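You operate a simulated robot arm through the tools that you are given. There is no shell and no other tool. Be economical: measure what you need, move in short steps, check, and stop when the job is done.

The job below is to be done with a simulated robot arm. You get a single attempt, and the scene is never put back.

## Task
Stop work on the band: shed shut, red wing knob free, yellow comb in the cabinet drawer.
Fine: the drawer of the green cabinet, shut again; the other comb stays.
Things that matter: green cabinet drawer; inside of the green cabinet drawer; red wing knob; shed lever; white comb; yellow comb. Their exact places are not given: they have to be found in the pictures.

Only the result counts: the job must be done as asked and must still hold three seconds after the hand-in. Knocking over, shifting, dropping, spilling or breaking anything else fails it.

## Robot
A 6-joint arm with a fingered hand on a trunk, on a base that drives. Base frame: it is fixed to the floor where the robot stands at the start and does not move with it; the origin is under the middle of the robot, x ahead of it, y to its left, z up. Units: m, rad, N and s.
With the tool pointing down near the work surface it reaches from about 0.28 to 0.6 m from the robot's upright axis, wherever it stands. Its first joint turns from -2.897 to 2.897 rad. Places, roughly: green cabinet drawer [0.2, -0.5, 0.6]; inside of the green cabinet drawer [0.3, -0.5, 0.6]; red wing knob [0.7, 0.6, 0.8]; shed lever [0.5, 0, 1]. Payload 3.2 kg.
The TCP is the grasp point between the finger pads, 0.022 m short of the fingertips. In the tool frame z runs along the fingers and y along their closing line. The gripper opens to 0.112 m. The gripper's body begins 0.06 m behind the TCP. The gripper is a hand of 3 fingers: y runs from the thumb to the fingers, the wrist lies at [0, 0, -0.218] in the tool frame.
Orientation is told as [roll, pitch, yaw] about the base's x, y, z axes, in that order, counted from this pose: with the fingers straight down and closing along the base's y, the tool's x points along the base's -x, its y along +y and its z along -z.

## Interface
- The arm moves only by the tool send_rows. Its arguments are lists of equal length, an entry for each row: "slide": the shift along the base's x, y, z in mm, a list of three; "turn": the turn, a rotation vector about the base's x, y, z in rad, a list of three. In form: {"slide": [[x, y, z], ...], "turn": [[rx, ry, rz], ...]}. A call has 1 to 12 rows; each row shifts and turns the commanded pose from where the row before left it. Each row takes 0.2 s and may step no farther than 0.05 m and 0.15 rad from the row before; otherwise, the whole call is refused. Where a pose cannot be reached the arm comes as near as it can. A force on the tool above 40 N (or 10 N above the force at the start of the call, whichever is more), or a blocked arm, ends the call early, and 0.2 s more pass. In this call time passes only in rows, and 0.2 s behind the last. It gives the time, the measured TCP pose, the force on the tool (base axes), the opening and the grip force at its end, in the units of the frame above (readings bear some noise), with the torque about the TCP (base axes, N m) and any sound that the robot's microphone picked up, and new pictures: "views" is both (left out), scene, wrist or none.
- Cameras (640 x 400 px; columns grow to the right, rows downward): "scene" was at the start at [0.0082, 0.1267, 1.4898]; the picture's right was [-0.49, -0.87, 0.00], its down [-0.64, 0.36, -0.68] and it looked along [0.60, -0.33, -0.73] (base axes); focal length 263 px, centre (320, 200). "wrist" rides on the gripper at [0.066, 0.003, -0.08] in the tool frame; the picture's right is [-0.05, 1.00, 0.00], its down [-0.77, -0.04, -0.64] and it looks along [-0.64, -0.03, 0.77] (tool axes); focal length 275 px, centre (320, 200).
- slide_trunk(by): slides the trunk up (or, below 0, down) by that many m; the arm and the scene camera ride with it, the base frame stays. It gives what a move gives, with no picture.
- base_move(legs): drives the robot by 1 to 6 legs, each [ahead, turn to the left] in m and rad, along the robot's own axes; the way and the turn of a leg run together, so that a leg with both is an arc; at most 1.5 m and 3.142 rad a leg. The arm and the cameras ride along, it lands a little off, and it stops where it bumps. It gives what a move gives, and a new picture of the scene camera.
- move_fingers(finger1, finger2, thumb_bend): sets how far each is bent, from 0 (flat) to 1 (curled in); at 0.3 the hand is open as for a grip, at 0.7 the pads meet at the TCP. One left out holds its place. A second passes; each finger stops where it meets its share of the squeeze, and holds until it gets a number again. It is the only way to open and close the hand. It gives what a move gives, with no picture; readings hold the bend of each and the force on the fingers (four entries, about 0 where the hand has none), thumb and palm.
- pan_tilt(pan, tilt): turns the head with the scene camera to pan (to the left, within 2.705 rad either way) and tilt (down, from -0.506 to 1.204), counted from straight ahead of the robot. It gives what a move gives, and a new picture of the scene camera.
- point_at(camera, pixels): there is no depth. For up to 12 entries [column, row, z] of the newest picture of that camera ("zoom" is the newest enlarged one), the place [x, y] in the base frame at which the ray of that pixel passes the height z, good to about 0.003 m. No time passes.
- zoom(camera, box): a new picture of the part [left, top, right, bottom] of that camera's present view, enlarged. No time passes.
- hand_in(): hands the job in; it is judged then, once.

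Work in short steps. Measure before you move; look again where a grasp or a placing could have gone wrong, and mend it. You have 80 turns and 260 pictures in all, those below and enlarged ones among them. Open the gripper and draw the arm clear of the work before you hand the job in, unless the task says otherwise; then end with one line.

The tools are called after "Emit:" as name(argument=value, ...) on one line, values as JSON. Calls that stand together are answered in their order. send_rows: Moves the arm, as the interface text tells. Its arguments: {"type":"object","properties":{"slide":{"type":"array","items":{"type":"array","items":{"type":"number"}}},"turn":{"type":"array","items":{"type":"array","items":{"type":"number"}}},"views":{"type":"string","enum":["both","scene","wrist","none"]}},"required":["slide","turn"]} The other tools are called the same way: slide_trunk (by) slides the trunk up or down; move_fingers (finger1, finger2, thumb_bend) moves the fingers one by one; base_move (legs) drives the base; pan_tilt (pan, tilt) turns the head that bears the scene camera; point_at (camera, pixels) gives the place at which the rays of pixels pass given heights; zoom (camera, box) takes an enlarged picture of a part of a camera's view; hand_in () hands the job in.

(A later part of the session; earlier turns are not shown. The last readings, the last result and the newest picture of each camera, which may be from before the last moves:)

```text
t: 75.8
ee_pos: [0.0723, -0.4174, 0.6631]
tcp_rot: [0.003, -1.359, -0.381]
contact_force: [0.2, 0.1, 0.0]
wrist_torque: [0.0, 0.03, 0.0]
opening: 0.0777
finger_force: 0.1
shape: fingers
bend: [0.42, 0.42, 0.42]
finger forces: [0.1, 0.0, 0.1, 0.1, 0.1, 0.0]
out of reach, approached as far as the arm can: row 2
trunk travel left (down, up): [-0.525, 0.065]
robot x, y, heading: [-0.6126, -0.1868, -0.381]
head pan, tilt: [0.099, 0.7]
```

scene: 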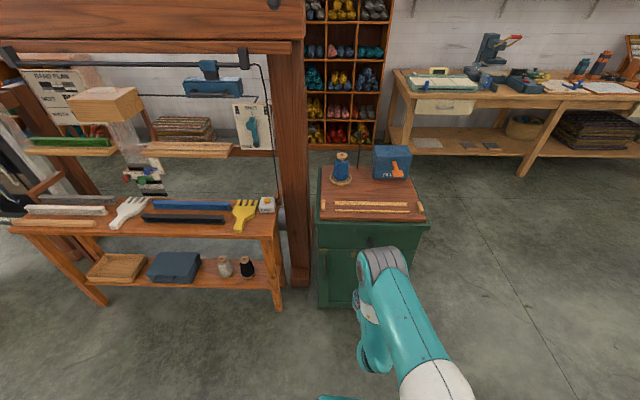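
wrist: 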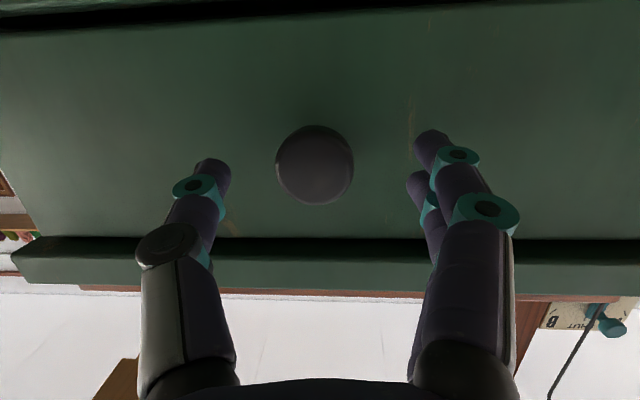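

Centred now, but the arm is near its reach limit. I retract 30 mm, and drive the base 70 mm ahead.

Emit:
send_rows(slide=[[-28, 11, 0]], turn=[[0, 0, 0]], views="none")

Emit:
base_move(legs=[[0.07, 0]])

Emit:
zoom(camera="wrist", box=[0, 0, 640, 400])

```text
t: 76.2
ee_pos: [0.0443, -0.4065, 0.6641]
tcp_rot: [0.005, -1.359, -0.381]
contact_force: [0.2, -0.4, -0.2]
wrist_torque: [0.01, 0.01, 0.03]
opening: 0.0774
finger_force: 0.2
shape: fingers
bend: [0.42, 0.42, 0.42]
finger forces: [0.0, 0.1, 0.1, 0.0, 0.1, 0.0]
trunk travel left (down, up): [-0.525, 0.065]
robot x, y, heading: [-0.6145, -0.1847, -0.388]
head pan, tilt: [0.099, 0.7]
```

```text
t: 77.3
ee_pos: [0.0995, -0.4307, 0.6597]
tcp_rot: [0.0, -1.35, -0.384]
contact_force: [-3.3, 0.6, 0.9]
wrist_torque: [0.03, -0.04, 0.2]
opening: 0.078
finger_force: 2.1
shape: fingers
bend: [0.42, 0.41, 0.42]
finger forces: [0.0, 3.7, 0.1, 0.0, 0.0, 0.1]
trunk travel left (down, up): [-0.525, 0.065]
robot x, y, heading: [-0.5523, -0.2107, -0.385]
head pan, tilt: [0.099, 0.7]
stopped in leg 1: the force on the tool passed its limit at 60 N (the readings are from after the stop); the commanded pose is now the measured one
```

scene: 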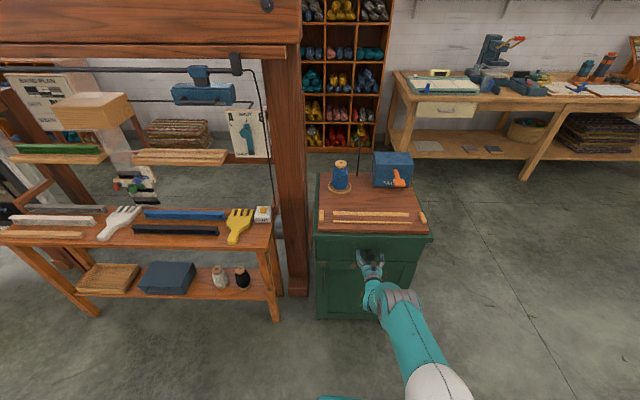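

```text
1.00 times, centred on (320, 200) of wrist (not enlarged: the box is as wide or as high as the picture)
```

zoom: 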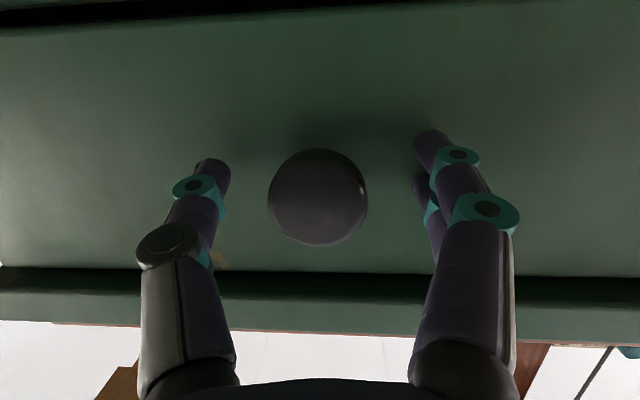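

The fingertips touched the front; the knob is centred at (318,197), right at the TCP. I back off 4 mm and close.

Emit:
send_rows(slide=[[-5, 2, 0]], turn=[[0, 0, 0]], views="none")

Emit:
move_fingers(finger1=0.68, finger2=0.68, thumb_bend=0.68)

Emit:
send_rows(slide=[[-14, 5, 0], [-14, 5, 0], [-14, 5, 0]], turn=[[0, 0, 0], [0, 0, 0], [0, 0, 0]])

```text
t: 77.7
ee_pos: [0.0958, -0.4301, 0.66]
tcp_rot: [0.003, -1.351, -0.382]
contact_force: [0.4, -0.3, 0.1]
wrist_torque: [0.0, 0.03, 0.01]
opening: 0.0775
finger_force: 0.0
shape: fingers
bend: [0.42, 0.42, 0.42]
finger forces: [0.0, 0.0, 0.0, 0.0, 0.0, 0.0]
trunk travel left (down, up): [-0.525, 0.065]
robot x, y, heading: [-0.5512, -0.2118, -0.387]
head pan, tilt: [0.099, 0.7]
```

```text
t: 78.7
ee_pos: [0.0956, -0.429, 0.6588]
tcp_rot: [0.001, -1.35, -0.384]
contact_force: [0.0, -2.4, -1.3]
wrist_torque: [-0.01, 0.03, -0.08]
opening: 0.0236
finger_force: 7.2
shape: fingers
bend: [0.64, 0.64, 0.63]
finger forces: [2.7, 3.4, 0.0, 0.0, 9.3, 0.0]
trunk travel left (down, up): [-0.525, 0.065]
robot x, y, heading: [-0.5568, -0.2115, -0.386]
head pan, tilt: [0.099, 0.7]
```

```text
t: 79.5
ee_pos: [0.0525, -0.4147, 0.659]
tcp_rot: [0.003, -1.351, -0.386]
contact_force: [-1.1, -5.6, -0.5]
wrist_torque: [0.0, -0.01, -0.13]
opening: 0.0232
finger_force: 7.7
shape: fingers
bend: [0.64, 0.64, 0.63]
finger forces: [2.6, 2.9, 0.0, 0.0, 10.2, 0.0]
trunk travel left (down, up): [-0.525, 0.065]
robot x, y, heading: [-0.5554, -0.212, -0.385]
head pan, tilt: [0.099, 0.7]
```

scene: 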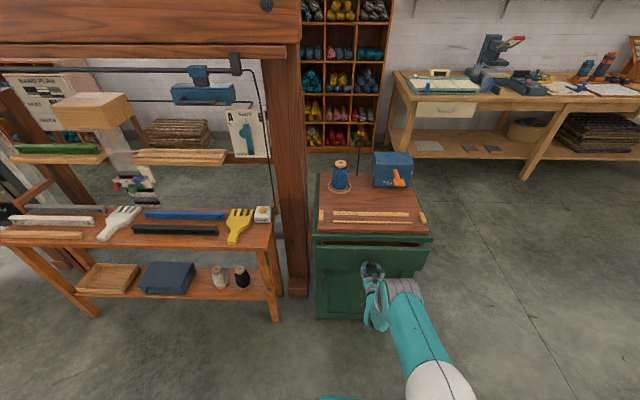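
wrist: 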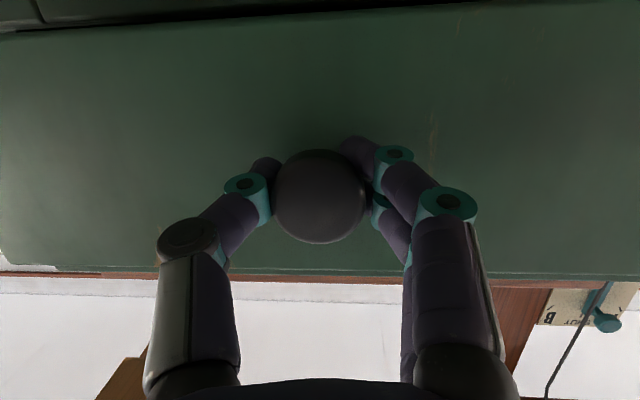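

The drawer is sliding out. I continue pulling about 0.15 m more with slightly less y.

Emit:
send_rows(slide=[[-15, 4.8, 0], [-15, 4.8, 0], [-15, 4.8, 0], [-15, 4.8, 0], [-15, 4.8, 0], [-15, 4.8, 0], [-15, 4.8, 0], [-15, 4.8, 0], [-15, 4.8, 0]], turn=[[0, 0, 0], [0, 0, 0], [0, 0, 0], [0, 0, 0], [0, 0, 0], [0, 0, 0], [0, 0, 0], [0, 0, 0], [0, 0, 0]])

```text
t: 81.5
ee_pos: [-0.0836, -0.3689, 0.6596]
tcp_rot: [0.004, -1.349, -0.384]
contact_force: [-0.9, -4.9, -6.2]
wrist_torque: [0.04, 0.08, -0.14]
opening: 0.0234
finger_force: 8.1
shape: fingers
bend: [0.64, 0.64, 0.63]
finger forces: [3.9, 2.7, 0.1, 0.0, 9.9, 0.0]
trunk travel left (down, up): [-0.525, 0.065]
robot x, y, heading: [-0.5523, -0.2078, -0.384]
head pan, tilt: [0.099, 0.7]
```

scene: 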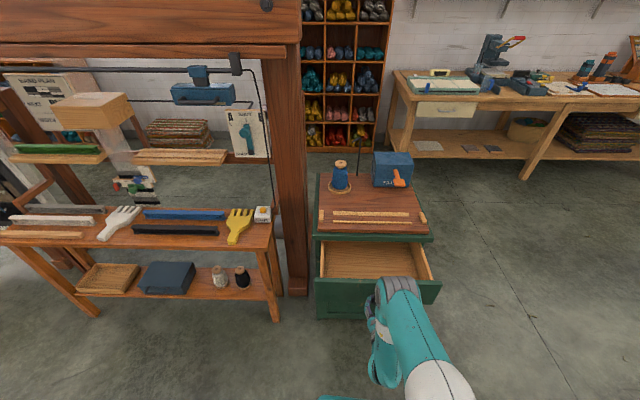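
wrist: 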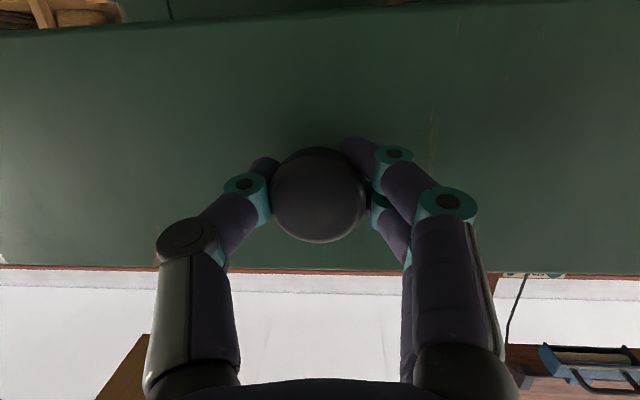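

The drawer is open about 0.19 m, interior visible. I pull 30 mm more, then release and back off.

Emit:
send_rows(slide=[[-14, 4.6, 0], [-14, 4.6, 0]], turn=[[0, 0, 0], [0, 0, 0]], views="none")

Emit:
move_fingers(finger1=0.4, finger2=0.4, thumb_bend=0.4)

Emit:
send_rows(slide=[[-20, 8, 0], [-20, 8, 0], [-20, 8, 0], [-10, 4, 10]], turn=[[0, 0, 0], [0, 0, 0], [0, 0, 0], [0, 0, 0]])

```text
t: 82.1
ee_pos: [-0.109, -0.3619, 0.6597]
tcp_rot: [0.004, -1.351, -0.385]
contact_force: [-0.3, -3.9, 1.3]
wrist_torque: [-0.06, -0.01, -0.11]
opening: 0.0229
finger_force: 7.2
shape: fingers
bend: [0.65, 0.64, 0.64]
finger forces: [2.4, 3.4, 0.0, 0.0, 8.7, 0.1]
trunk travel left (down, up): [-0.525, 0.065]
robot x, y, heading: [-0.5537, -0.209, -0.386]
head pan, tilt: [0.099, 0.7]
```

```text
t: 83.1
ee_pos: [-0.1099, -0.3618, 0.6588]
tcp_rot: [0.001, -1.35, -0.383]
contact_force: [-0.7, -0.1, -0.4]
wrist_torque: [0.0, 0.01, 0.0]
opening: 0.0831
finger_force: 0.0
shape: fingers
bend: [0.4, 0.4, 0.4]
finger forces: [0.0, 0.1, 0.1, 0.1, 0.0, 0.1]
trunk travel left (down, up): [-0.525, 0.065]
robot x, y, heading: [-0.5536, -0.2067, -0.388]
head pan, tilt: [0.099, 0.7]
```

```text
t: 84.1
ee_pos: [-0.1761, -0.3308, 0.6697]
tcp_rot: [-0.002, -1.347, -0.381]
contact_force: [0.0, 0.6, -0.4]
wrist_torque: [-0.01, -0.01, 0.0]
opening: 0.0831
finger_force: 0.1
shape: fingers
bend: [0.4, 0.4, 0.4]
finger forces: [0.0, 0.1, 0.0, 0.0, 0.0, 0.0]
out of reach, approached as far as the arm can: row 4
trunk travel left (down, up): [-0.525, 0.065]
robot x, y, heading: [-0.5544, -0.2099, -0.384]
head pan, tilt: [0.099, 0.7]
```

scene: 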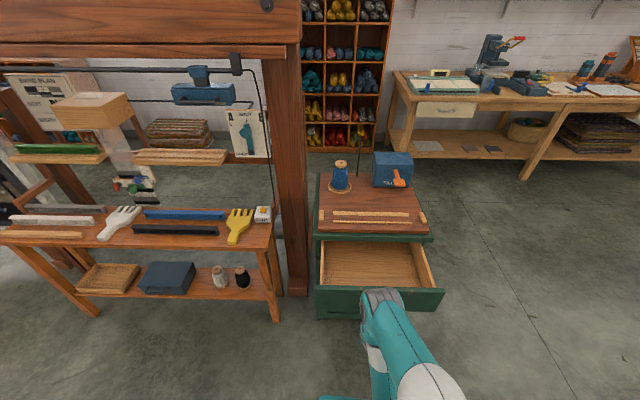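
wrist: 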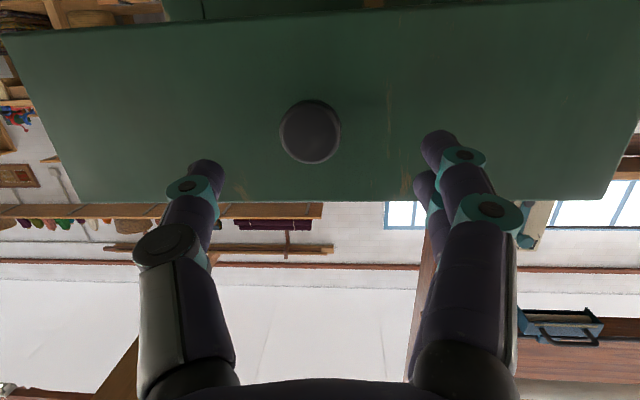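

Drawer is open ~0.22 m. I raise the hand and turn it downward, then drive to about (-0.12,0.02) facing the loom, within reach of comb and drawer.

Emit:
send_rows(slide=[[0, 0, 30], [0, 0, 35], [0, 0, 35], [0, 0, 35], [0, 0, 35], [0, 0, 35], [0, 0, 35], [0, 0, 35]], turn=[[0.052, 0.13, 0], [0.052, 0.13, 0], [0.052, 0.13, 0], [0.052, 0.13, 0], [0.052, 0.13, 0], [0.052, 0.13, 0], [0.052, 0.13, 0], [0.052, 0.13, 0]], views="none")

Emit:
base_move(legs=[[0, 0.872], [0.49, 0], [0, -0.487]])

Emit:
zoom(camera="wrist", box=[0, 0, 640, 400])

```text
t: 85.9
ee_pos: [-0.1526, -0.3302, 0.9183]
tcp_rot: [0.031, -0.302, -0.385]
contact_force: [-0.1, -0.1, -0.1]
wrist_torque: [-0.01, -0.01, 0.03]
opening: 0.0836
finger_force: 0.1
shape: fingers
bend: [0.4, 0.4, 0.4]
finger forces: [0.0, 0.0, 0.0, 0.0, 0.0, 0.1]
out of reach, approached as far as the arm can: row 3, 4, 7
trunk travel left (down, up): [-0.525, 0.065]
robot x, y, heading: [-0.5549, -0.2101, -0.385]
head pan, tilt: [0.099, 0.7]
```

```text
t: 92.5
ee_pos: [0.3059, 0.0607, 0.9184]
tcp_rot: [0.031, -0.3, 0.002]
contact_force: [0.7, -0.3, 0.7]
wrist_torque: [0.0, 0.0, -0.01]
opening: 0.0835
finger_force: 0.0
shape: fingers
bend: [0.4, 0.4, 0.4]
finger forces: [0.0, 0.0, 0.0, 0.1, 0.1, 0.0]
trunk travel left (down, up): [-0.525, 0.065]
robot x, y, heading: [-0.11, 0.0223, -0.004]
head pan, tilt: [0.099, 0.7]
```

scene: 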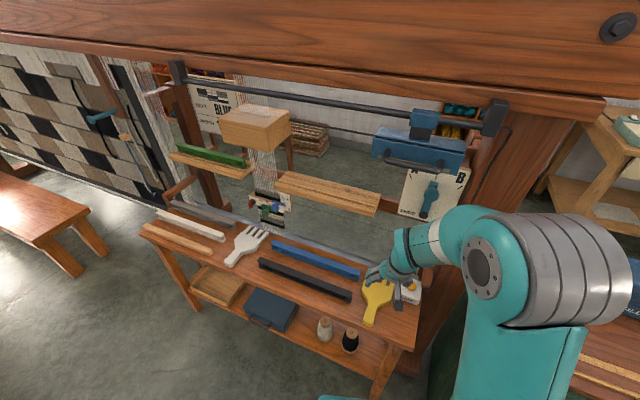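

```text
1.00 times, centred on (320, 200) of wrist (not enlarged: the box is as wide or as high as the picture)
```

zoom: 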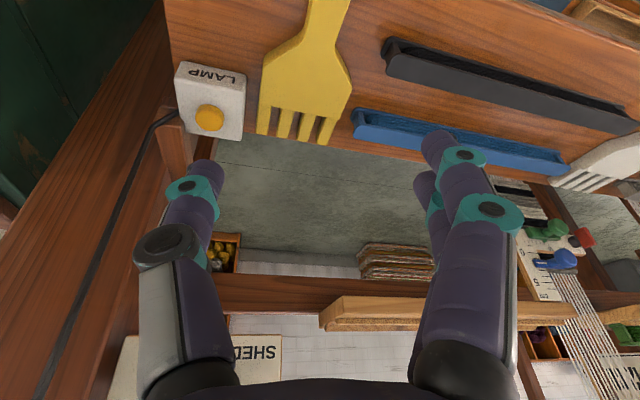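

I zoom on the yellow comb in the scene picture to locate its handle.

Emit:
zoom(camera="scene", box=[340, 250, 440, 350])

Emit:
point_at(camera="wrist", pixels=[[262, 133, 0.68], [328, 145, 0.68], [345, 82, 0.68], [265, 60, 0.68], [303, 38, 0.68], [330, 45, 0.68], [308, 2, 0.68], [348, 2, 0.68]])

Emit:
point_at(camera="scene", pixels=[[369, 324, 0.68], [374, 302, 0.68], [366, 283, 0.68], [391, 290, 0.68]])

```text
4.00 times, centred on (390, 300) of scene
```

zoom: 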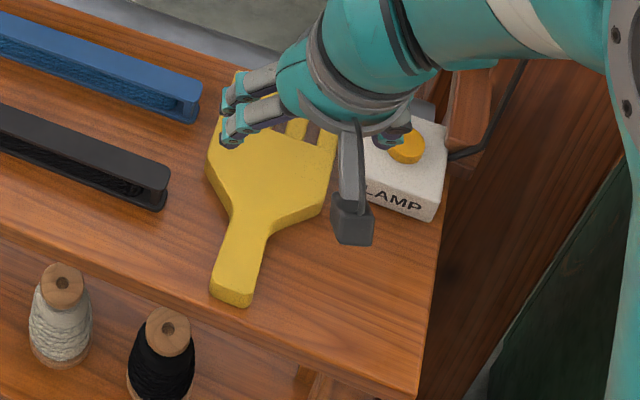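

```text
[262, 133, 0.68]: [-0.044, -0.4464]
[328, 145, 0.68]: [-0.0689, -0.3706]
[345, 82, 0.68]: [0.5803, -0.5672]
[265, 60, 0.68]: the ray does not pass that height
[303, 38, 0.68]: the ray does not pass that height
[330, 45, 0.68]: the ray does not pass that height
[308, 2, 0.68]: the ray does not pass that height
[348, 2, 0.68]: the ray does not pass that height
```

```text
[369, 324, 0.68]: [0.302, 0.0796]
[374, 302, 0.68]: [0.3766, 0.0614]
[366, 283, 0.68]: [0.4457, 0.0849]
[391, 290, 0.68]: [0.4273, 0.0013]
```

Handle runs from (0.30,0.08) to the neck (0.365,0.066), axis ≈(0.965,-0.26). I point the hand down over the neck with the fingers at 0.5 and take a look.

Emit:
move_fingers(finger1=0.5, finger2=0.5, thumb_bend=0.5)

Emit:
send_rows(slide=[[15, 2, -10], [10, 2, -10], [10, 0, -40], [5, 0, -40]], turn=[[0, 0.15, 0], [0, 0.15, 0], [-0.03, 0, -0.13], [0, 0, -0.12]])

Emit:
zoom(camera="scene", box=[340, 250, 440, 350])

```text
t: 93.5
ee_pos: [0.3073, 0.0613, 0.9173]
tcp_rot: [0.031, -0.3, 0.002]
contact_force: [-0.8, 0.5, -0.2]
wrist_torque: [-0.01, 0.0, 0.02]
opening: 0.0558
finger_force: 0.0
shape: fingers
bend: [0.5, 0.5, 0.5]
finger forces: [0.0, 0.1, 0.1, 0.0, 0.0, 0.0]
trunk travel left (down, up): [-0.525, 0.065]
robot x, y, heading: [-0.1101, 0.0213, -0.006]
head pan, tilt: [0.099, 0.7]
```

```text
t: 94.5
ee_pos: [0.3463, 0.0656, 0.817]
tcp_rot: [0.003, -0.002, -0.251]
contact_force: [-0.1, -0.1, 0.0]
wrist_torque: [-0.01, -0.03, 0.01]
opening: 0.0555
finger_force: 0.1
shape: fingers
bend: [0.5, 0.5, 0.5]
finger forces: [0.1, 0.1, 0.0, 0.0, 0.0, 0.1]
trunk travel left (down, up): [-0.525, 0.065]
robot x, y, heading: [-0.1086, 0.0192, -0.002]
head pan, tilt: [0.099, 0.7]
```

scene: 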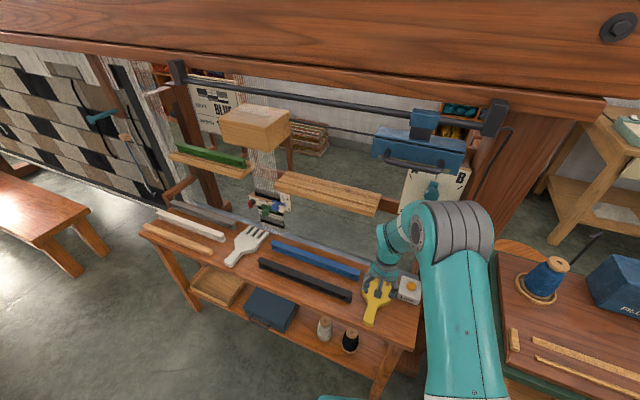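
wrist: 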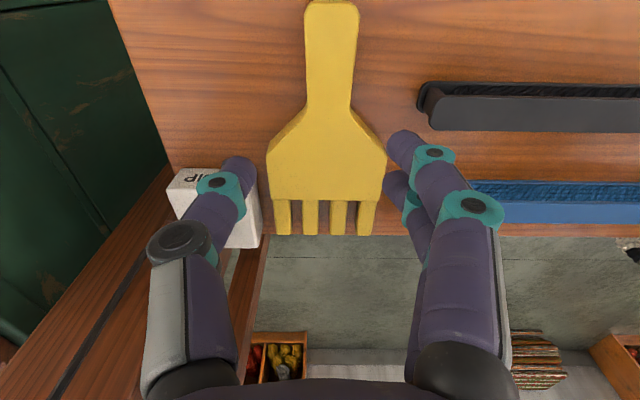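

```text
4.00 times, centred on (390, 300) of scene
```

zoom: 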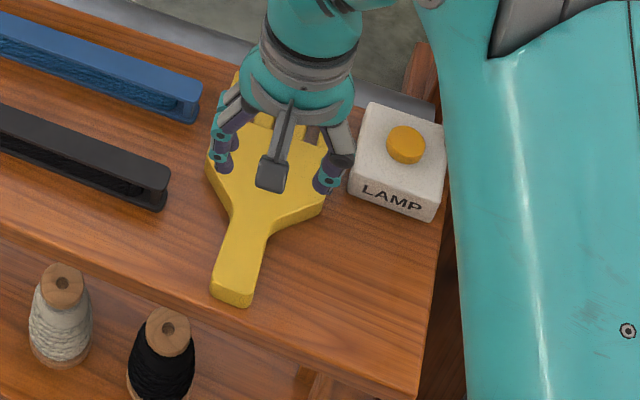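

The comb is aligned with the hand. I read off its handle points from the wrist view.

Emit:
point_at(camera="wrist", pixels=[[331, 4, 0.68], [330, 60, 0.68], [329, 105, 0.68], [326, 150, 0.68], [325, 232, 0.68], [306, 60, 0.68], [355, 60, 0.68], [418, 90, 0.68]])

```text
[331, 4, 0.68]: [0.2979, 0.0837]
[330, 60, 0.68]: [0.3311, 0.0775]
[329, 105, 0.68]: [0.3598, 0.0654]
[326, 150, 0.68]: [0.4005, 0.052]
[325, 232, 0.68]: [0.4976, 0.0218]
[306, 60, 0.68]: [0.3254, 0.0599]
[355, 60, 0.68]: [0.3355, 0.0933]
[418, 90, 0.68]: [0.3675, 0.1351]
```

Grasp point (0.343,0.071), handle 34 mm wide. I open slightly to 0.45 and descend.

Emit:
move_fingers(finger1=0.45, finger2=0.45, thumb_bend=0.45)

Emit:
send_rows(slide=[[-3, 5, -35], [0, 0, -35], [0, 0, -30], [0, 0, -15], [0, 0, -7], [0, 0, -5]], turn=[[0, 0, -0.04], [0, 0, 0], [0, 0, 0], [0, 0, 0], [0, 0, 0], [0, 0, 0]])

```text
t: 95.5
ee_pos: [0.3448, 0.065, 0.8176]
tcp_rot: [0.001, -0.005, -0.251]
contact_force: [0.7, -0.3, 0.1]
wrist_torque: [0.0, 0.02, -0.02]
opening: 0.0688
finger_force: 0.1
shape: fingers
bend: [0.45, 0.45, 0.45]
finger forces: [0.0, 0.0, 0.0, 0.0, 0.0, 0.1]
trunk travel left (down, up): [-0.525, 0.065]
robot x, y, heading: [-0.1074, 0.0177, -0.002]
head pan, tilt: [0.099, 0.7]
```

```text
t: 96.5
ee_pos: [0.3434, 0.0708, 0.7069]
tcp_rot: [0.004, -0.006, -0.289]
contact_force: [-5.5, 1.4, 18.1]
wrist_torque: [0.09, 0.31, -0.01]
opening: 0.0709
finger_force: 8.6
shape: fingers
bend: [0.46, 0.45, 0.45]
finger forces: [6.3, 2.9, 0.0, 0.0, 8.5, 0.0]
trunk travel left (down, up): [-0.525, 0.065]
robot x, y, heading: [-0.1126, 0.0224, -0.004]
head pan, tilt: [0.099, 0.7]
stopped in row 5: the force on the tool passed its limit at 42 N (the readings are from after the stop); the commanded pose is now the measured one
```

scene: 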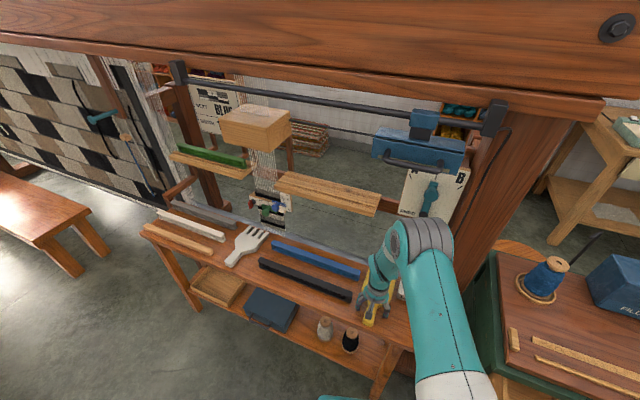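
wrist: 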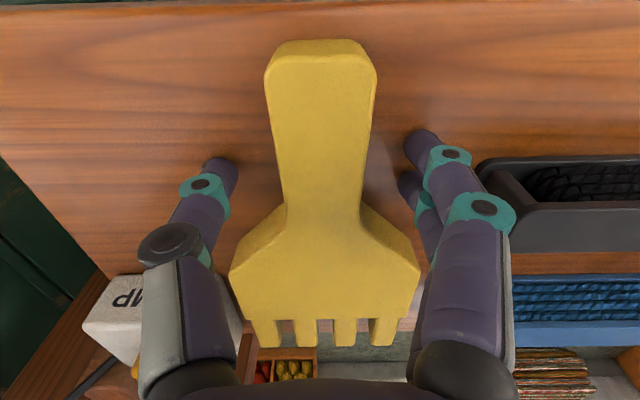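

The fingertips touched the table at TCP z=0.707, around the handle. I lift 3 mm and close.

Emit:
send_rows(slide=[[0, 0, 3]], turn=[[0, 0, 0]], views="none")

Emit:
move_fingers(finger1=0.7, finger2=0.7, thumb_bend=0.7)

Emit:
zoom(camera="wrist", box=[120, 20, 520, 270])

```text
t: 96.9
ee_pos: [0.345, 0.0713, 0.7083]
tcp_rot: [0.002, -0.005, -0.29]
contact_force: [0.2, 0.5, 0.8]
wrist_torque: [0.01, -0.02, -0.03]
opening: 0.0696
finger_force: 0.1
shape: fingers
bend: [0.45, 0.45, 0.45]
finger forces: [0.0, 0.1, 0.0, 0.0, 0.0, 0.1]
trunk travel left (down, up): [-0.525, 0.065]
robot x, y, heading: [-0.109, 0.0222, -0.001]
head pan, tilt: [0.099, 0.7]
```

```text
t: 97.9
ee_pos: [0.3436, 0.0711, 0.7086]
tcp_rot: [0.005, -0.005, -0.289]
contact_force: [1.4, -0.6, 0.8]
wrist_torque: [0.04, -0.01, 0.04]
opening: 0.0274
finger_force: 11.2
shape: fingers
bend: [0.61, 0.61, 0.64]
finger forces: [5.7, 5.5, 0.0, 0.0, 11.1, 0.0]
trunk travel left (down, up): [-0.525, 0.065]
robot x, y, heading: [-0.1124, 0.0195, -0.0]
head pan, tilt: [0.099, 0.7]
```

```text
1.60 times, centred on (320, 145) of wrist
```

zoom: 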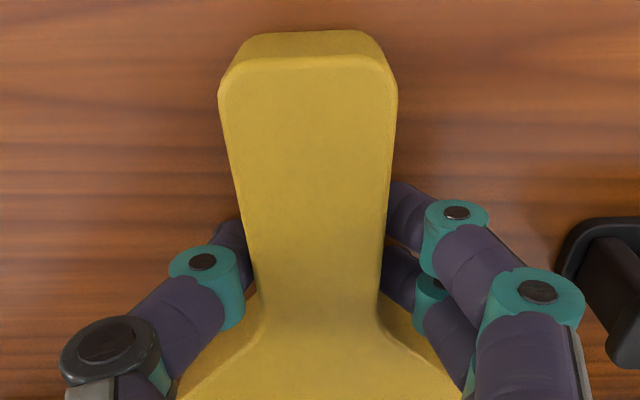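

Firm grip (11 N). I lift in steps and check.

Emit:
send_rows(slide=[[0, 0, 15], [0, 0, 30], [0, 0, 40], [0, 0, 40], [0, 0, 40]], turn=[[0, 0, 0], [0, 0, 0], [0, 0, 0], [0, 0, 0], [0, 0, 0]])

Emit:
pan_tilt(pan=-0.9, tilt=0.95)

```text
t: 99.1
ee_pos: [0.3452, 0.0706, 0.8716]
tcp_rot: [0.004, -0.004, -0.289]
contact_force: [0.0, 0.2, -1.8]
wrist_torque: [0.0, 0.11, 0.0]
opening: 0.0275
finger_force: 11.8
shape: fingers
bend: [0.63, 0.61, 0.64]
finger forces: [6.6, 4.9, 0.0, 0.0, 11.5, 0.1]
trunk travel left (down, up): [-0.525, 0.065]
robot x, y, heading: [-0.1103, 0.0192, -0.001]
head pan, tilt: [0.099, 0.7]
```

scene: 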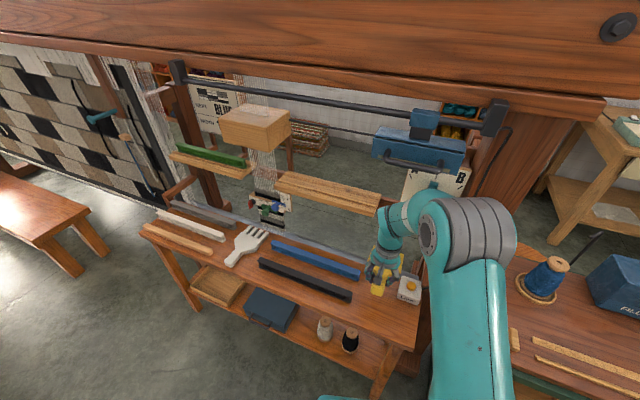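
wrist: 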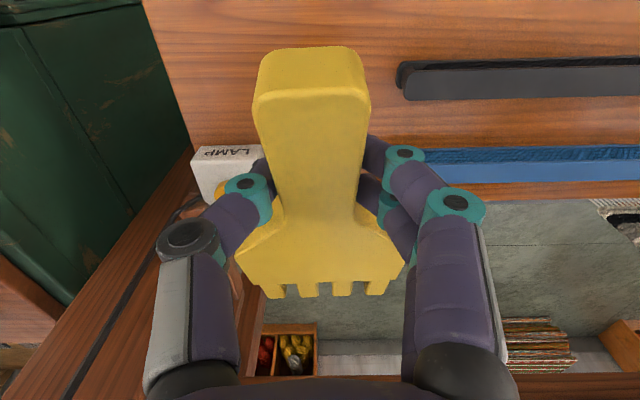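

```text
t: 100.4
ee_pos: [0.3442, 0.0707, 0.871]
tcp_rot: [0.004, -0.005, -0.291]
contact_force: [0.3, 0.5, -1.5]
wrist_torque: [0.04, 0.06, 0.02]
opening: 0.0274
finger_force: 11.5
shape: fingers
bend: [0.63, 0.61, 0.64]
finger forces: [6.5, 4.9, 0.0, 0.0, 11.4, 0.1]
trunk travel left (down, up): [-0.525, 0.065]
robot x, y, heading: [-0.1159, 0.0204, 0.001]
head pan, tilt: [-0.901, 0.949]
```

scene: 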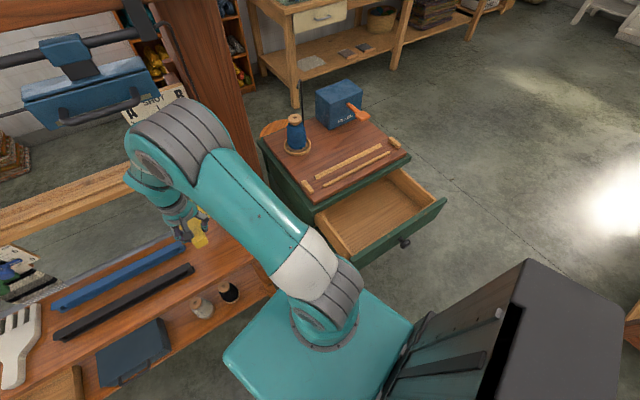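

The comb is held, with slight droop. Now I measure the open drawer's interior in the scene view.

Emit:
zoom(camera="scene", box=[290, 140, 460, 280])

Emit:
point_at(camera="scene", pixels=[[350, 262, 0.69], [444, 200, 0.69], [316, 213, 0.69], [405, 160, 0.72], [316, 213, 0.72], [405, 241, 0.659]])

```text
2.86 times, centred on (375, 210) of scene
```

zoom: 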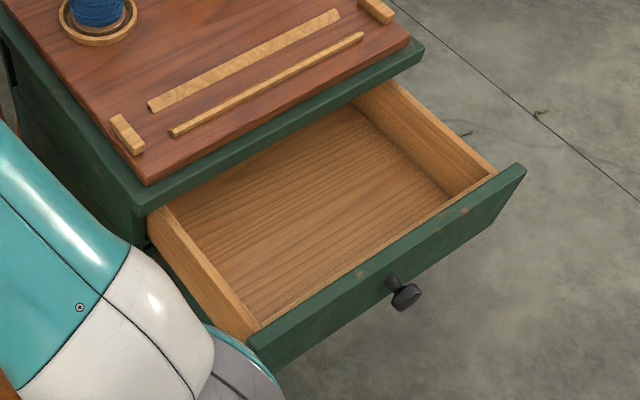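

```text
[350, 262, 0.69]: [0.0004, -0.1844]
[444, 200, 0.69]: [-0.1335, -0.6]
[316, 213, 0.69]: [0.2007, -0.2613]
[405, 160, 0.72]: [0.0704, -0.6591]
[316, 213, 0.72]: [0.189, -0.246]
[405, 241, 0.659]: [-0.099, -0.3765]
```

I query the drawer floor corners at floor height.

Emit:
point_at(camera="scene", pixels=[[354.7, 252.7, 0.61], [420.5, 209, 0.61], [368, 217, 0.61], [331, 214, 0.61], [377, 171, 0.61], [322, 222, 0.68], [441, 197, 0.68], [392, 227, 0.68]])

```text
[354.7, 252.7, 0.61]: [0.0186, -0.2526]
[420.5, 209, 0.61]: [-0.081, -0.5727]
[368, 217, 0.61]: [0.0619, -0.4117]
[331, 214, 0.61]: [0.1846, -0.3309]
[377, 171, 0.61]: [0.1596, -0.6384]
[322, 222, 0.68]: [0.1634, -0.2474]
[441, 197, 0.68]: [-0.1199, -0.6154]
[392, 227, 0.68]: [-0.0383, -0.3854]
```

Drawer frame is clear: I will lay the comb across it with TCP ≈(0.059,-0.389). I retract, raise and start swinging to the right, yawing the comb inward.

Emit:
send_rows(slide=[[-45, -5, 15], [-45, -5, 15], [-40, -4, 10], [1.8, -47.4, 0], [-5.1, -47.1, 0], [-11.8, -45.9, 0], [-18.4, -43.7, 0]], turn=[[0, 0, -0.145], [0, 0, -0.145], [0, 0, -0.145], [0, 0, -0.135], [0, 0, -0.135], [0, 0, -0.135], [0, 0, -0.135]])

```text
t: 102.0
ee_pos: [0.1811, -0.1268, 0.9152]
tcp_rot: [0.002, -0.005, -1.265]
contact_force: [0.1, 0.9, -1.6]
wrist_torque: [0.1, 0.03, 0.0]
opening: 0.0274
finger_force: 11.3
shape: fingers
bend: [0.63, 0.61, 0.64]
finger forces: [6.4, 5.1, 0.1, 0.0, 11.5, 0.1]
trunk travel left (down, up): [-0.525, 0.065]
robot x, y, heading: [-0.1116, 0.0201, -0.007]
head pan, tilt: [-0.901, 0.949]
```

scene: 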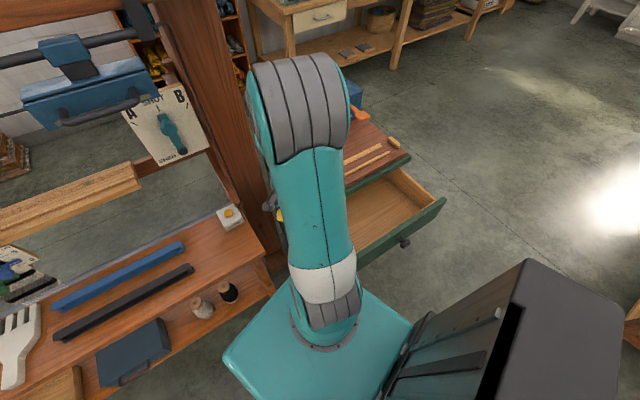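
wrist: 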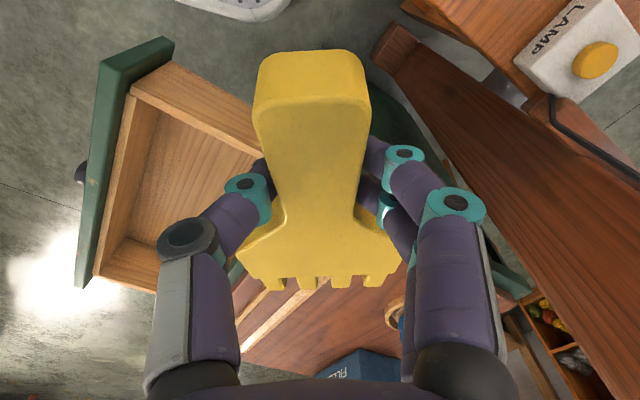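

Grip is steady. I continue the swing and extend over the drawer.

Emit:
send_rows(slide=[[-24.4, -40.6, 0], [-30.1, -36.6, 0], [-34.9, -31.8, 0], [-39.4, -26.6, 0], [-10, -40, 0], [15, -45, 0], [3, -40, 0]], turn=[[0, 0, -0.135], [0, 0, -0.135], [0, 0, -0.135], [0, 0, -0.135], [0, 0, -0.135], [0, 0, 0], [0, 0, 0]])

```text
t: 103.6
ee_pos: [0.0597, -0.3887, 0.9154]
tcp_rot: [0.002, -0.005, -1.941]
contact_force: [0.4, 1.1, -1.1]
wrist_torque: [0.09, -0.02, -0.02]
opening: 0.0271
finger_force: 11.2
shape: fingers
bend: [0.63, 0.61, 0.64]
finger forces: [6.4, 5.0, 0.0, 0.1, 11.3, 0.0]
trunk travel left (down, up): [-0.525, 0.065]
robot x, y, heading: [-0.1095, 0.0214, -0.003]
head pan, tilt: [-0.901, 0.949]
```

scene: 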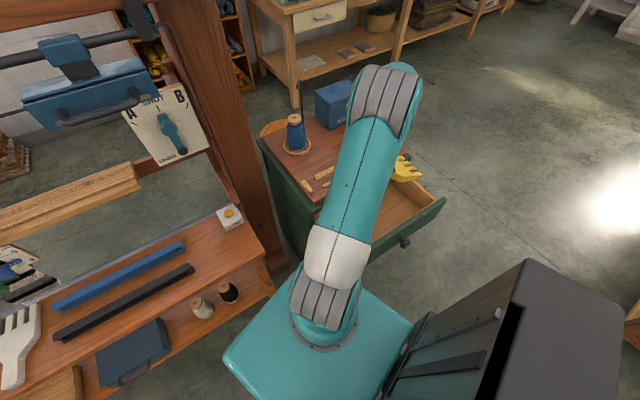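
wrist: 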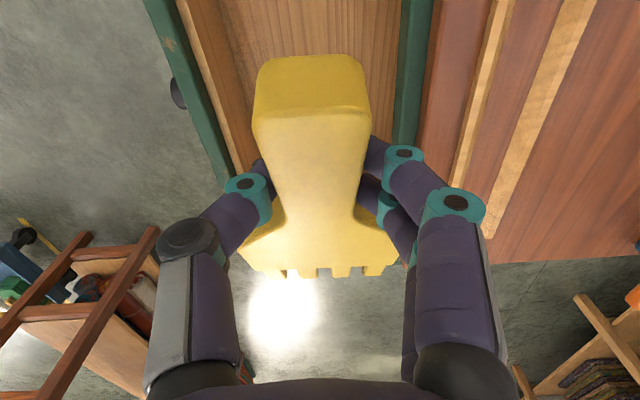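

Centred over the drawer. I descend in steps.

Emit:
send_rows(slide=[[0, 0, -40], [0, 0, -40], [0, 0, -40], [0, 0, -30]], turn=[[0, 0, 0], [0, 0, 0], [0, 0, 0], [0, 0, 0]])

Emit:
zoom(camera="scene", box=[300, 120, 460, 260])

```text
t: 104.6
ee_pos: [0.0604, -0.3886, 0.764]
tcp_rot: [0.005, -0.005, -1.939]
contact_force: [0.2, -0.4, -1.8]
wrist_torque: [0.1, -0.04, 0.0]
opening: 0.0271
finger_force: 10.9
shape: fingers
bend: [0.64, 0.61, 0.64]
finger forces: [6.3, 5.1, 0.0, 0.0, 11.5, 0.0]
trunk travel left (down, up): [-0.525, 0.065]
robot x, y, heading: [-0.112, 0.0192, -0.004]
head pan, tilt: [-0.901, 0.949]
```

scene: 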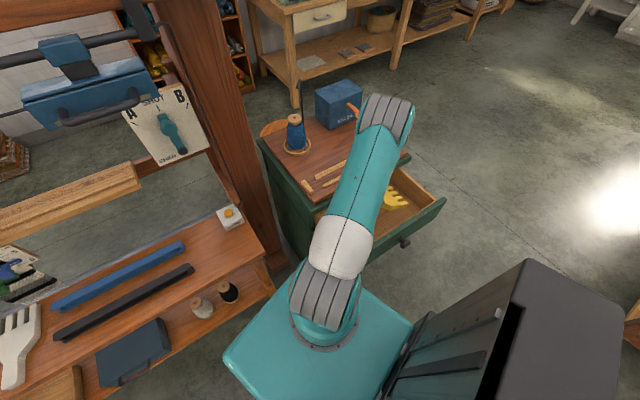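
wrist: 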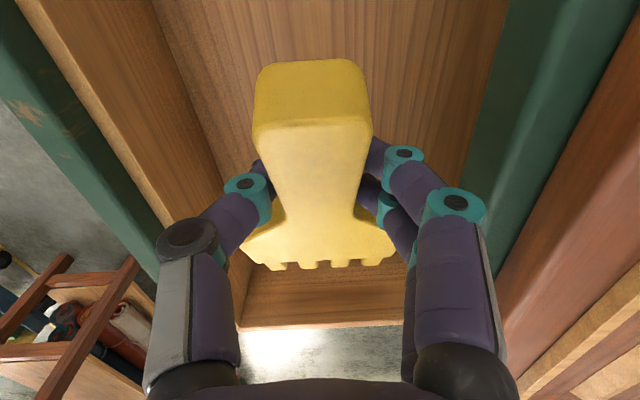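

```text
2.86 times, centred on (380, 190) of scene
```

zoom: 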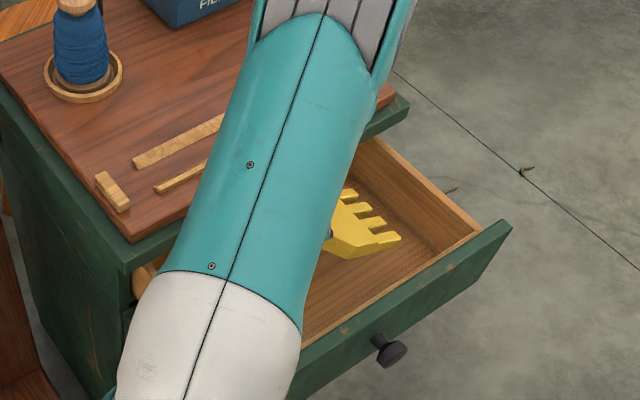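

The comb is over the drawer floor between the walls. I lower further in small steps until contact.

Emit:
send_rows(slide=[[0, 0, -25], [0, 0, -20], [0, 0, -15], [0, 0, -10]], turn=[[0, 0, 0], [0, 0, 0], [0, 0, 0], [0, 0, 0]], views="wrist")

```text
t: 105.6
ee_pos: [0.06, -0.3879, 0.6924]
tcp_rot: [0.003, -0.005, -1.941]
contact_force: [0.4, -1.1, -1.5]
wrist_torque: [0.01, -0.08, 0.04]
opening: 0.0272
finger_force: 11.8
shape: fingers
bend: [0.63, 0.62, 0.64]
finger forces: [6.0, 5.8, 0.0, 0.1, 11.5, 0.0]
trunk travel left (down, up): [-0.525, 0.065]
robot x, y, heading: [-0.1082, 0.0248, 0.001]
head pan, tilt: [-0.901, 0.949]
```

wrist: 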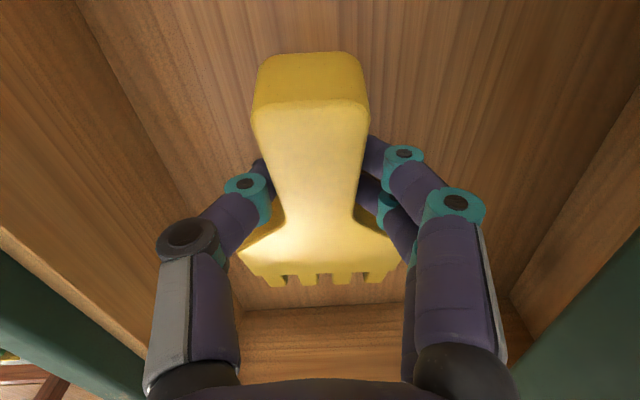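

Torque changed slightly, so the teeth are near the floor. I lower another 35 mm gently.

Emit:
send_rows(slide=[[0, 0, -9], [0, 0, -9], [0, 0, -9], [0, 0, -8]], turn=[[0, 0, 0], [0, 0, 0], [0, 0, 0], [0, 0, 0]], views="wrist")

```text
t: 106.6
ee_pos: [0.0594, -0.3873, 0.6596]
tcp_rot: [0.004, -0.008, -1.94]
contact_force: [0.3, -0.6, -0.1]
wrist_torque: [-0.13, 0.01, 0.03]
opening: 0.0272
finger_force: 11.4
shape: fingers
bend: [0.62, 0.64, 0.64]
finger forces: [4.8, 7.1, 0.0, 0.0, 12.0, 0.0]
trunk travel left (down, up): [-0.525, 0.065]
robot x, y, heading: [-0.1121, 0.0233, -0.003]
head pan, tilt: [-0.901, 0.949]
```

wrist: 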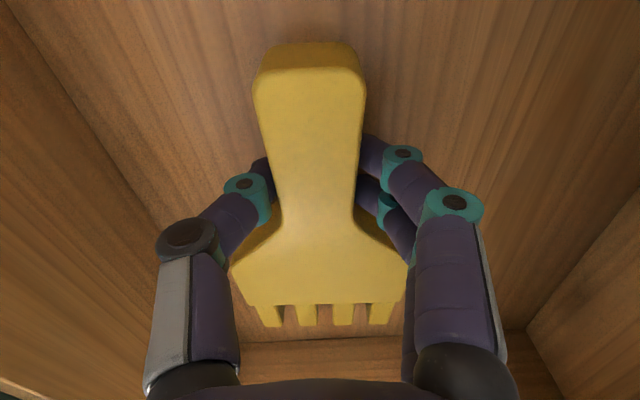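

The comb levels out as its teeth rest on the floor. I go 12 mm lower, then release.

Emit:
send_rows(slide=[[0, 0, -6], [0, 0, -6]], turn=[[0, 0, 0], [0, 0, 0]], views="none")

Emit:
move_fingers(finger1=0.45, finger2=0.45, thumb_bend=0.45)

Emit:
send_rows(slide=[[0, 0, 20], [0, 0, 35], [0, 0, 40], [0, 0, 40], [0, 0, 40], [0, 0, 40]], turn=[[0, 0, 0], [0, 0, 0], [0, 0, 0], [0, 0, 0], [0, 0, 0], [0, 0, 0]])

```text
t: 107.2
ee_pos: [0.0616, -0.3866, 0.6474]
tcp_rot: [0.004, -0.006, -1.938]
contact_force: [0.4, 0.5, 0.8]
wrist_torque: [-0.16, 0.01, 0.01]
opening: 0.0276
finger_force: 11.7
shape: fingers
bend: [0.62, 0.64, 0.64]
finger forces: [4.9, 7.1, 0.1, 0.0, 12.1, 0.0]
trunk travel left (down, up): [-0.525, 0.065]
robot x, y, heading: [-0.109, 0.0202, 0.002]
head pan, tilt: [-0.901, 0.949]
```

```text
t: 108.2
ee_pos: [0.0616, -0.3871, 0.6467]
tcp_rot: [0.005, -0.005, -1.939]
contact_force: [0.2, -0.5, -0.1]
wrist_torque: [0.0, 0.0, -0.02]
opening: 0.0688
finger_force: 0.0
shape: fingers
bend: [0.45, 0.45, 0.45]
finger forces: [0.0, 0.0, 0.0, 0.1, 0.0, 0.0]
trunk travel left (down, up): [-0.525, 0.065]
robot x, y, heading: [-0.1132, 0.0187, -0.005]
head pan, tilt: [-0.901, 0.949]
```

```text
t: 109.6
ee_pos: [0.0608, -0.3854, 0.8614]
tcp_rot: [0.001, -0.005, -1.939]
contact_force: [-0.1, 0.4, -0.5]
wrist_torque: [-0.02, -0.03, 0.01]
opening: 0.0688
finger_force: 0.1
shape: fingers
bend: [0.45, 0.45, 0.45]
finger forces: [0.0, 0.1, 0.0, 0.0, 0.1, 0.1]
trunk travel left (down, up): [-0.525, 0.065]
robot x, y, heading: [-0.1146, 0.0212, -0.001]
head pan, tilt: [-0.901, 0.949]
```

scene: 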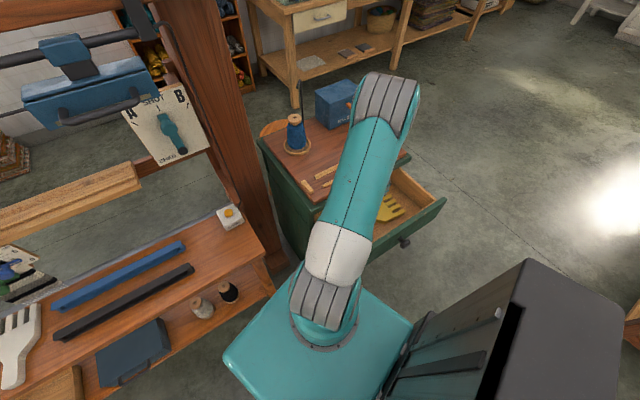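
wrist: 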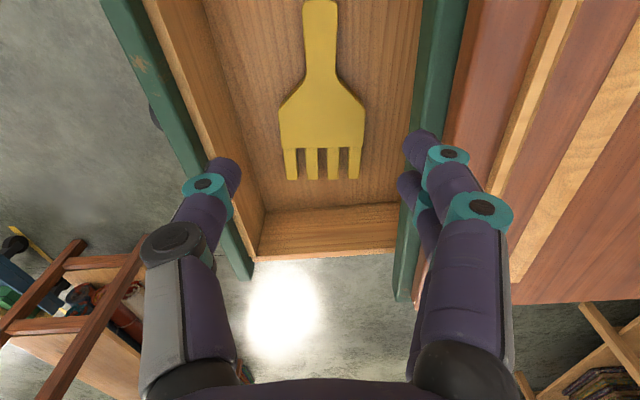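

The comb lies flat in the drawer. Now I close the fingers into a fist and bring the hand in front of the drawer, tilted toward it.

Emit:
move_fingers(finger1=0.7, finger2=0.7, thumb_bend=0.7)

Emit:
send_rows(slide=[[-47, 8, 10], [-47, 8, 0], [-47, 8, 0], [-47, 8, 0], [-47, 8, 0]], turn=[[-0.043, -0.112, 0], [-0.043, -0.112, 0], [-0.043, -0.112, 0], [-0.043, -0.112, 0], [-0.043, -0.112, 0]])

```text
t: 110.6
ee_pos: [0.0611, -0.3868, 0.8599]
tcp_rot: [0.002, -0.005, -1.939]
contact_force: [-0.3, 0.0, 0.2]
wrist_torque: [-0.03, 0.0, 0.02]
opening: 0.0026
finger_force: 0.0
shape: fingers
bend: [0.7, 0.7, 0.7]
finger forces: [0.0, 0.1, 0.1, 0.0, 0.0, 0.1]
trunk travel left (down, up): [-0.525, 0.065]
robot x, y, heading: [-0.1096, 0.0207, -0.001]
head pan, tilt: [-0.901, 0.949]
```

```text
t: 111.8
ee_pos: [-0.1762, -0.3481, 0.8682]
tcp_rot: [0.605, -0.004, -1.942]
contact_force: [0.1, -0.2, -0.3]
wrist_torque: [0.03, -0.02, 0.02]
opening: 0.0028
finger_force: 0.0
shape: fingers
bend: [0.7, 0.7, 0.7]
finger forces: [0.0, 0.1, 0.1, 0.0, 0.1, 0.1]
trunk travel left (down, up): [-0.525, 0.065]
robot x, y, heading: [-0.1084, 0.0216, -0.002]
head pan, tilt: [-0.901, 0.949]
```

scene: 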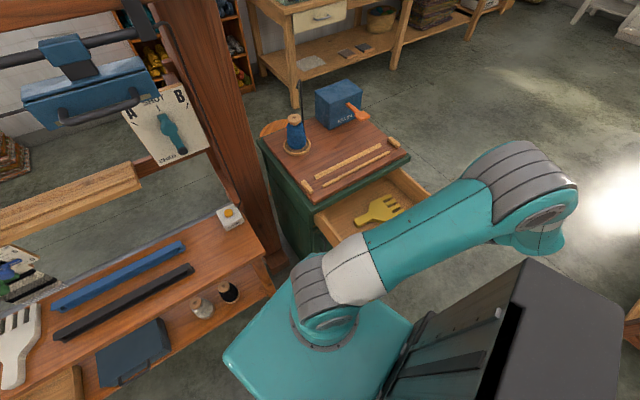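
wrist: 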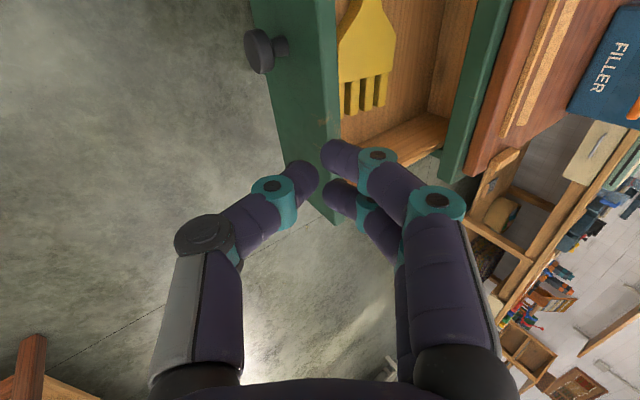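

I lower straight down in front of the knob.

Emit:
send_rows(slide=[[-3, 1, -42], [0, 0, -42], [0, 0, -42], [0, 0, -42], [0, 0, -40]], turn=[[0, 0, 0], [0, 0, 0], [0, 0, 0], [0, 0, 0], [0, 0, 0]])

```text
t: 113.0
ee_pos: [-0.1768, -0.3443, 0.6606]
tcp_rot: [0.603, -0.005, -1.942]
contact_force: [-0.4, 0.1, 0.1]
wrist_torque: [-0.02, 0.01, 0.0]
opening: 0.0026
finger_force: 0.0
shape: fingers
bend: [0.7, 0.7, 0.7]
finger forces: [0.0, 0.0, 0.0, 0.0, 0.0, 0.0]
trunk travel left (down, up): [-0.525, 0.065]
robot x, y, heading: [-0.111, 0.021, -0.004]
head pan, tilt: [-0.901, 0.949]
```

scene: 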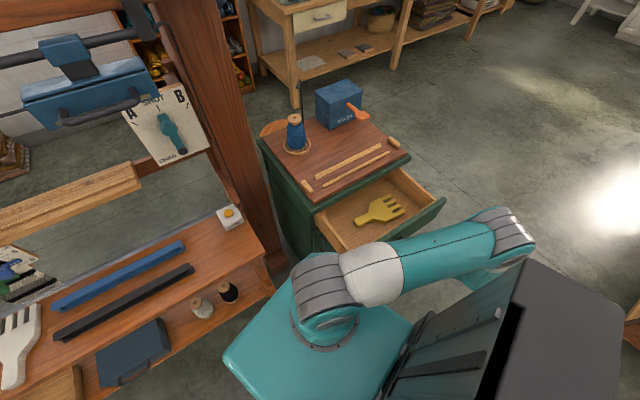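
wrist: 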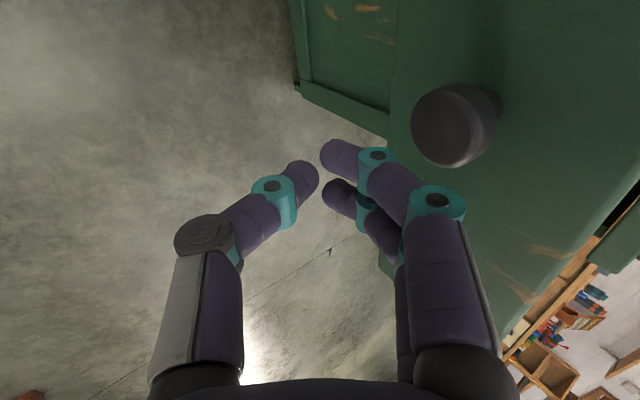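

The knob is slightly to the +w side; I shift 12 mm and begin pushing along (0.95,-0.31).

Emit:
send_rows(slide=[[4, 11, 0], [19, -6, 0], [19, -6, 0], [14, -5, 0]], turn=[[0, 0, 0], [0, 0, 0], [0, 0, 0], [0, 0, 0]], views="wrist")

```text
t: 114.0
ee_pos: [-0.1218, -0.3534, 0.6618]
tcp_rot: [0.601, 0.001, -1.944]
contact_force: [-0.1, 1.1, -0.3]
wrist_torque: [-0.01, 0.0, 0.0]
opening: 0.0022
finger_force: 0.1
shape: fingers
bend: [0.7, 0.7, 0.7]
finger forces: [0.0, 0.0, 0.0, 0.1, 0.0, 0.0]
trunk travel left (down, up): [-0.525, 0.065]
robot x, y, heading: [-0.1103, 0.0234, -0.0]
head pan, tilt: [-0.901, 0.949]
```

wrist: 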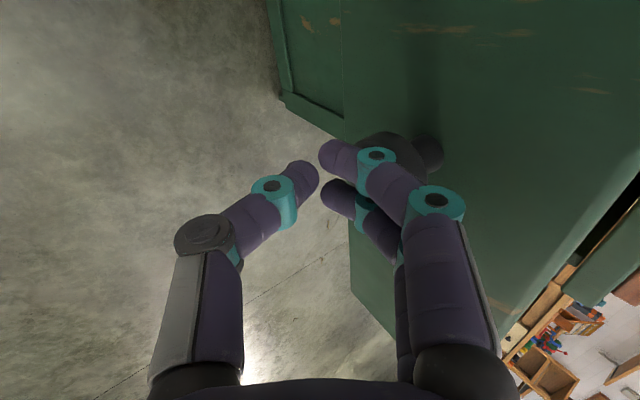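

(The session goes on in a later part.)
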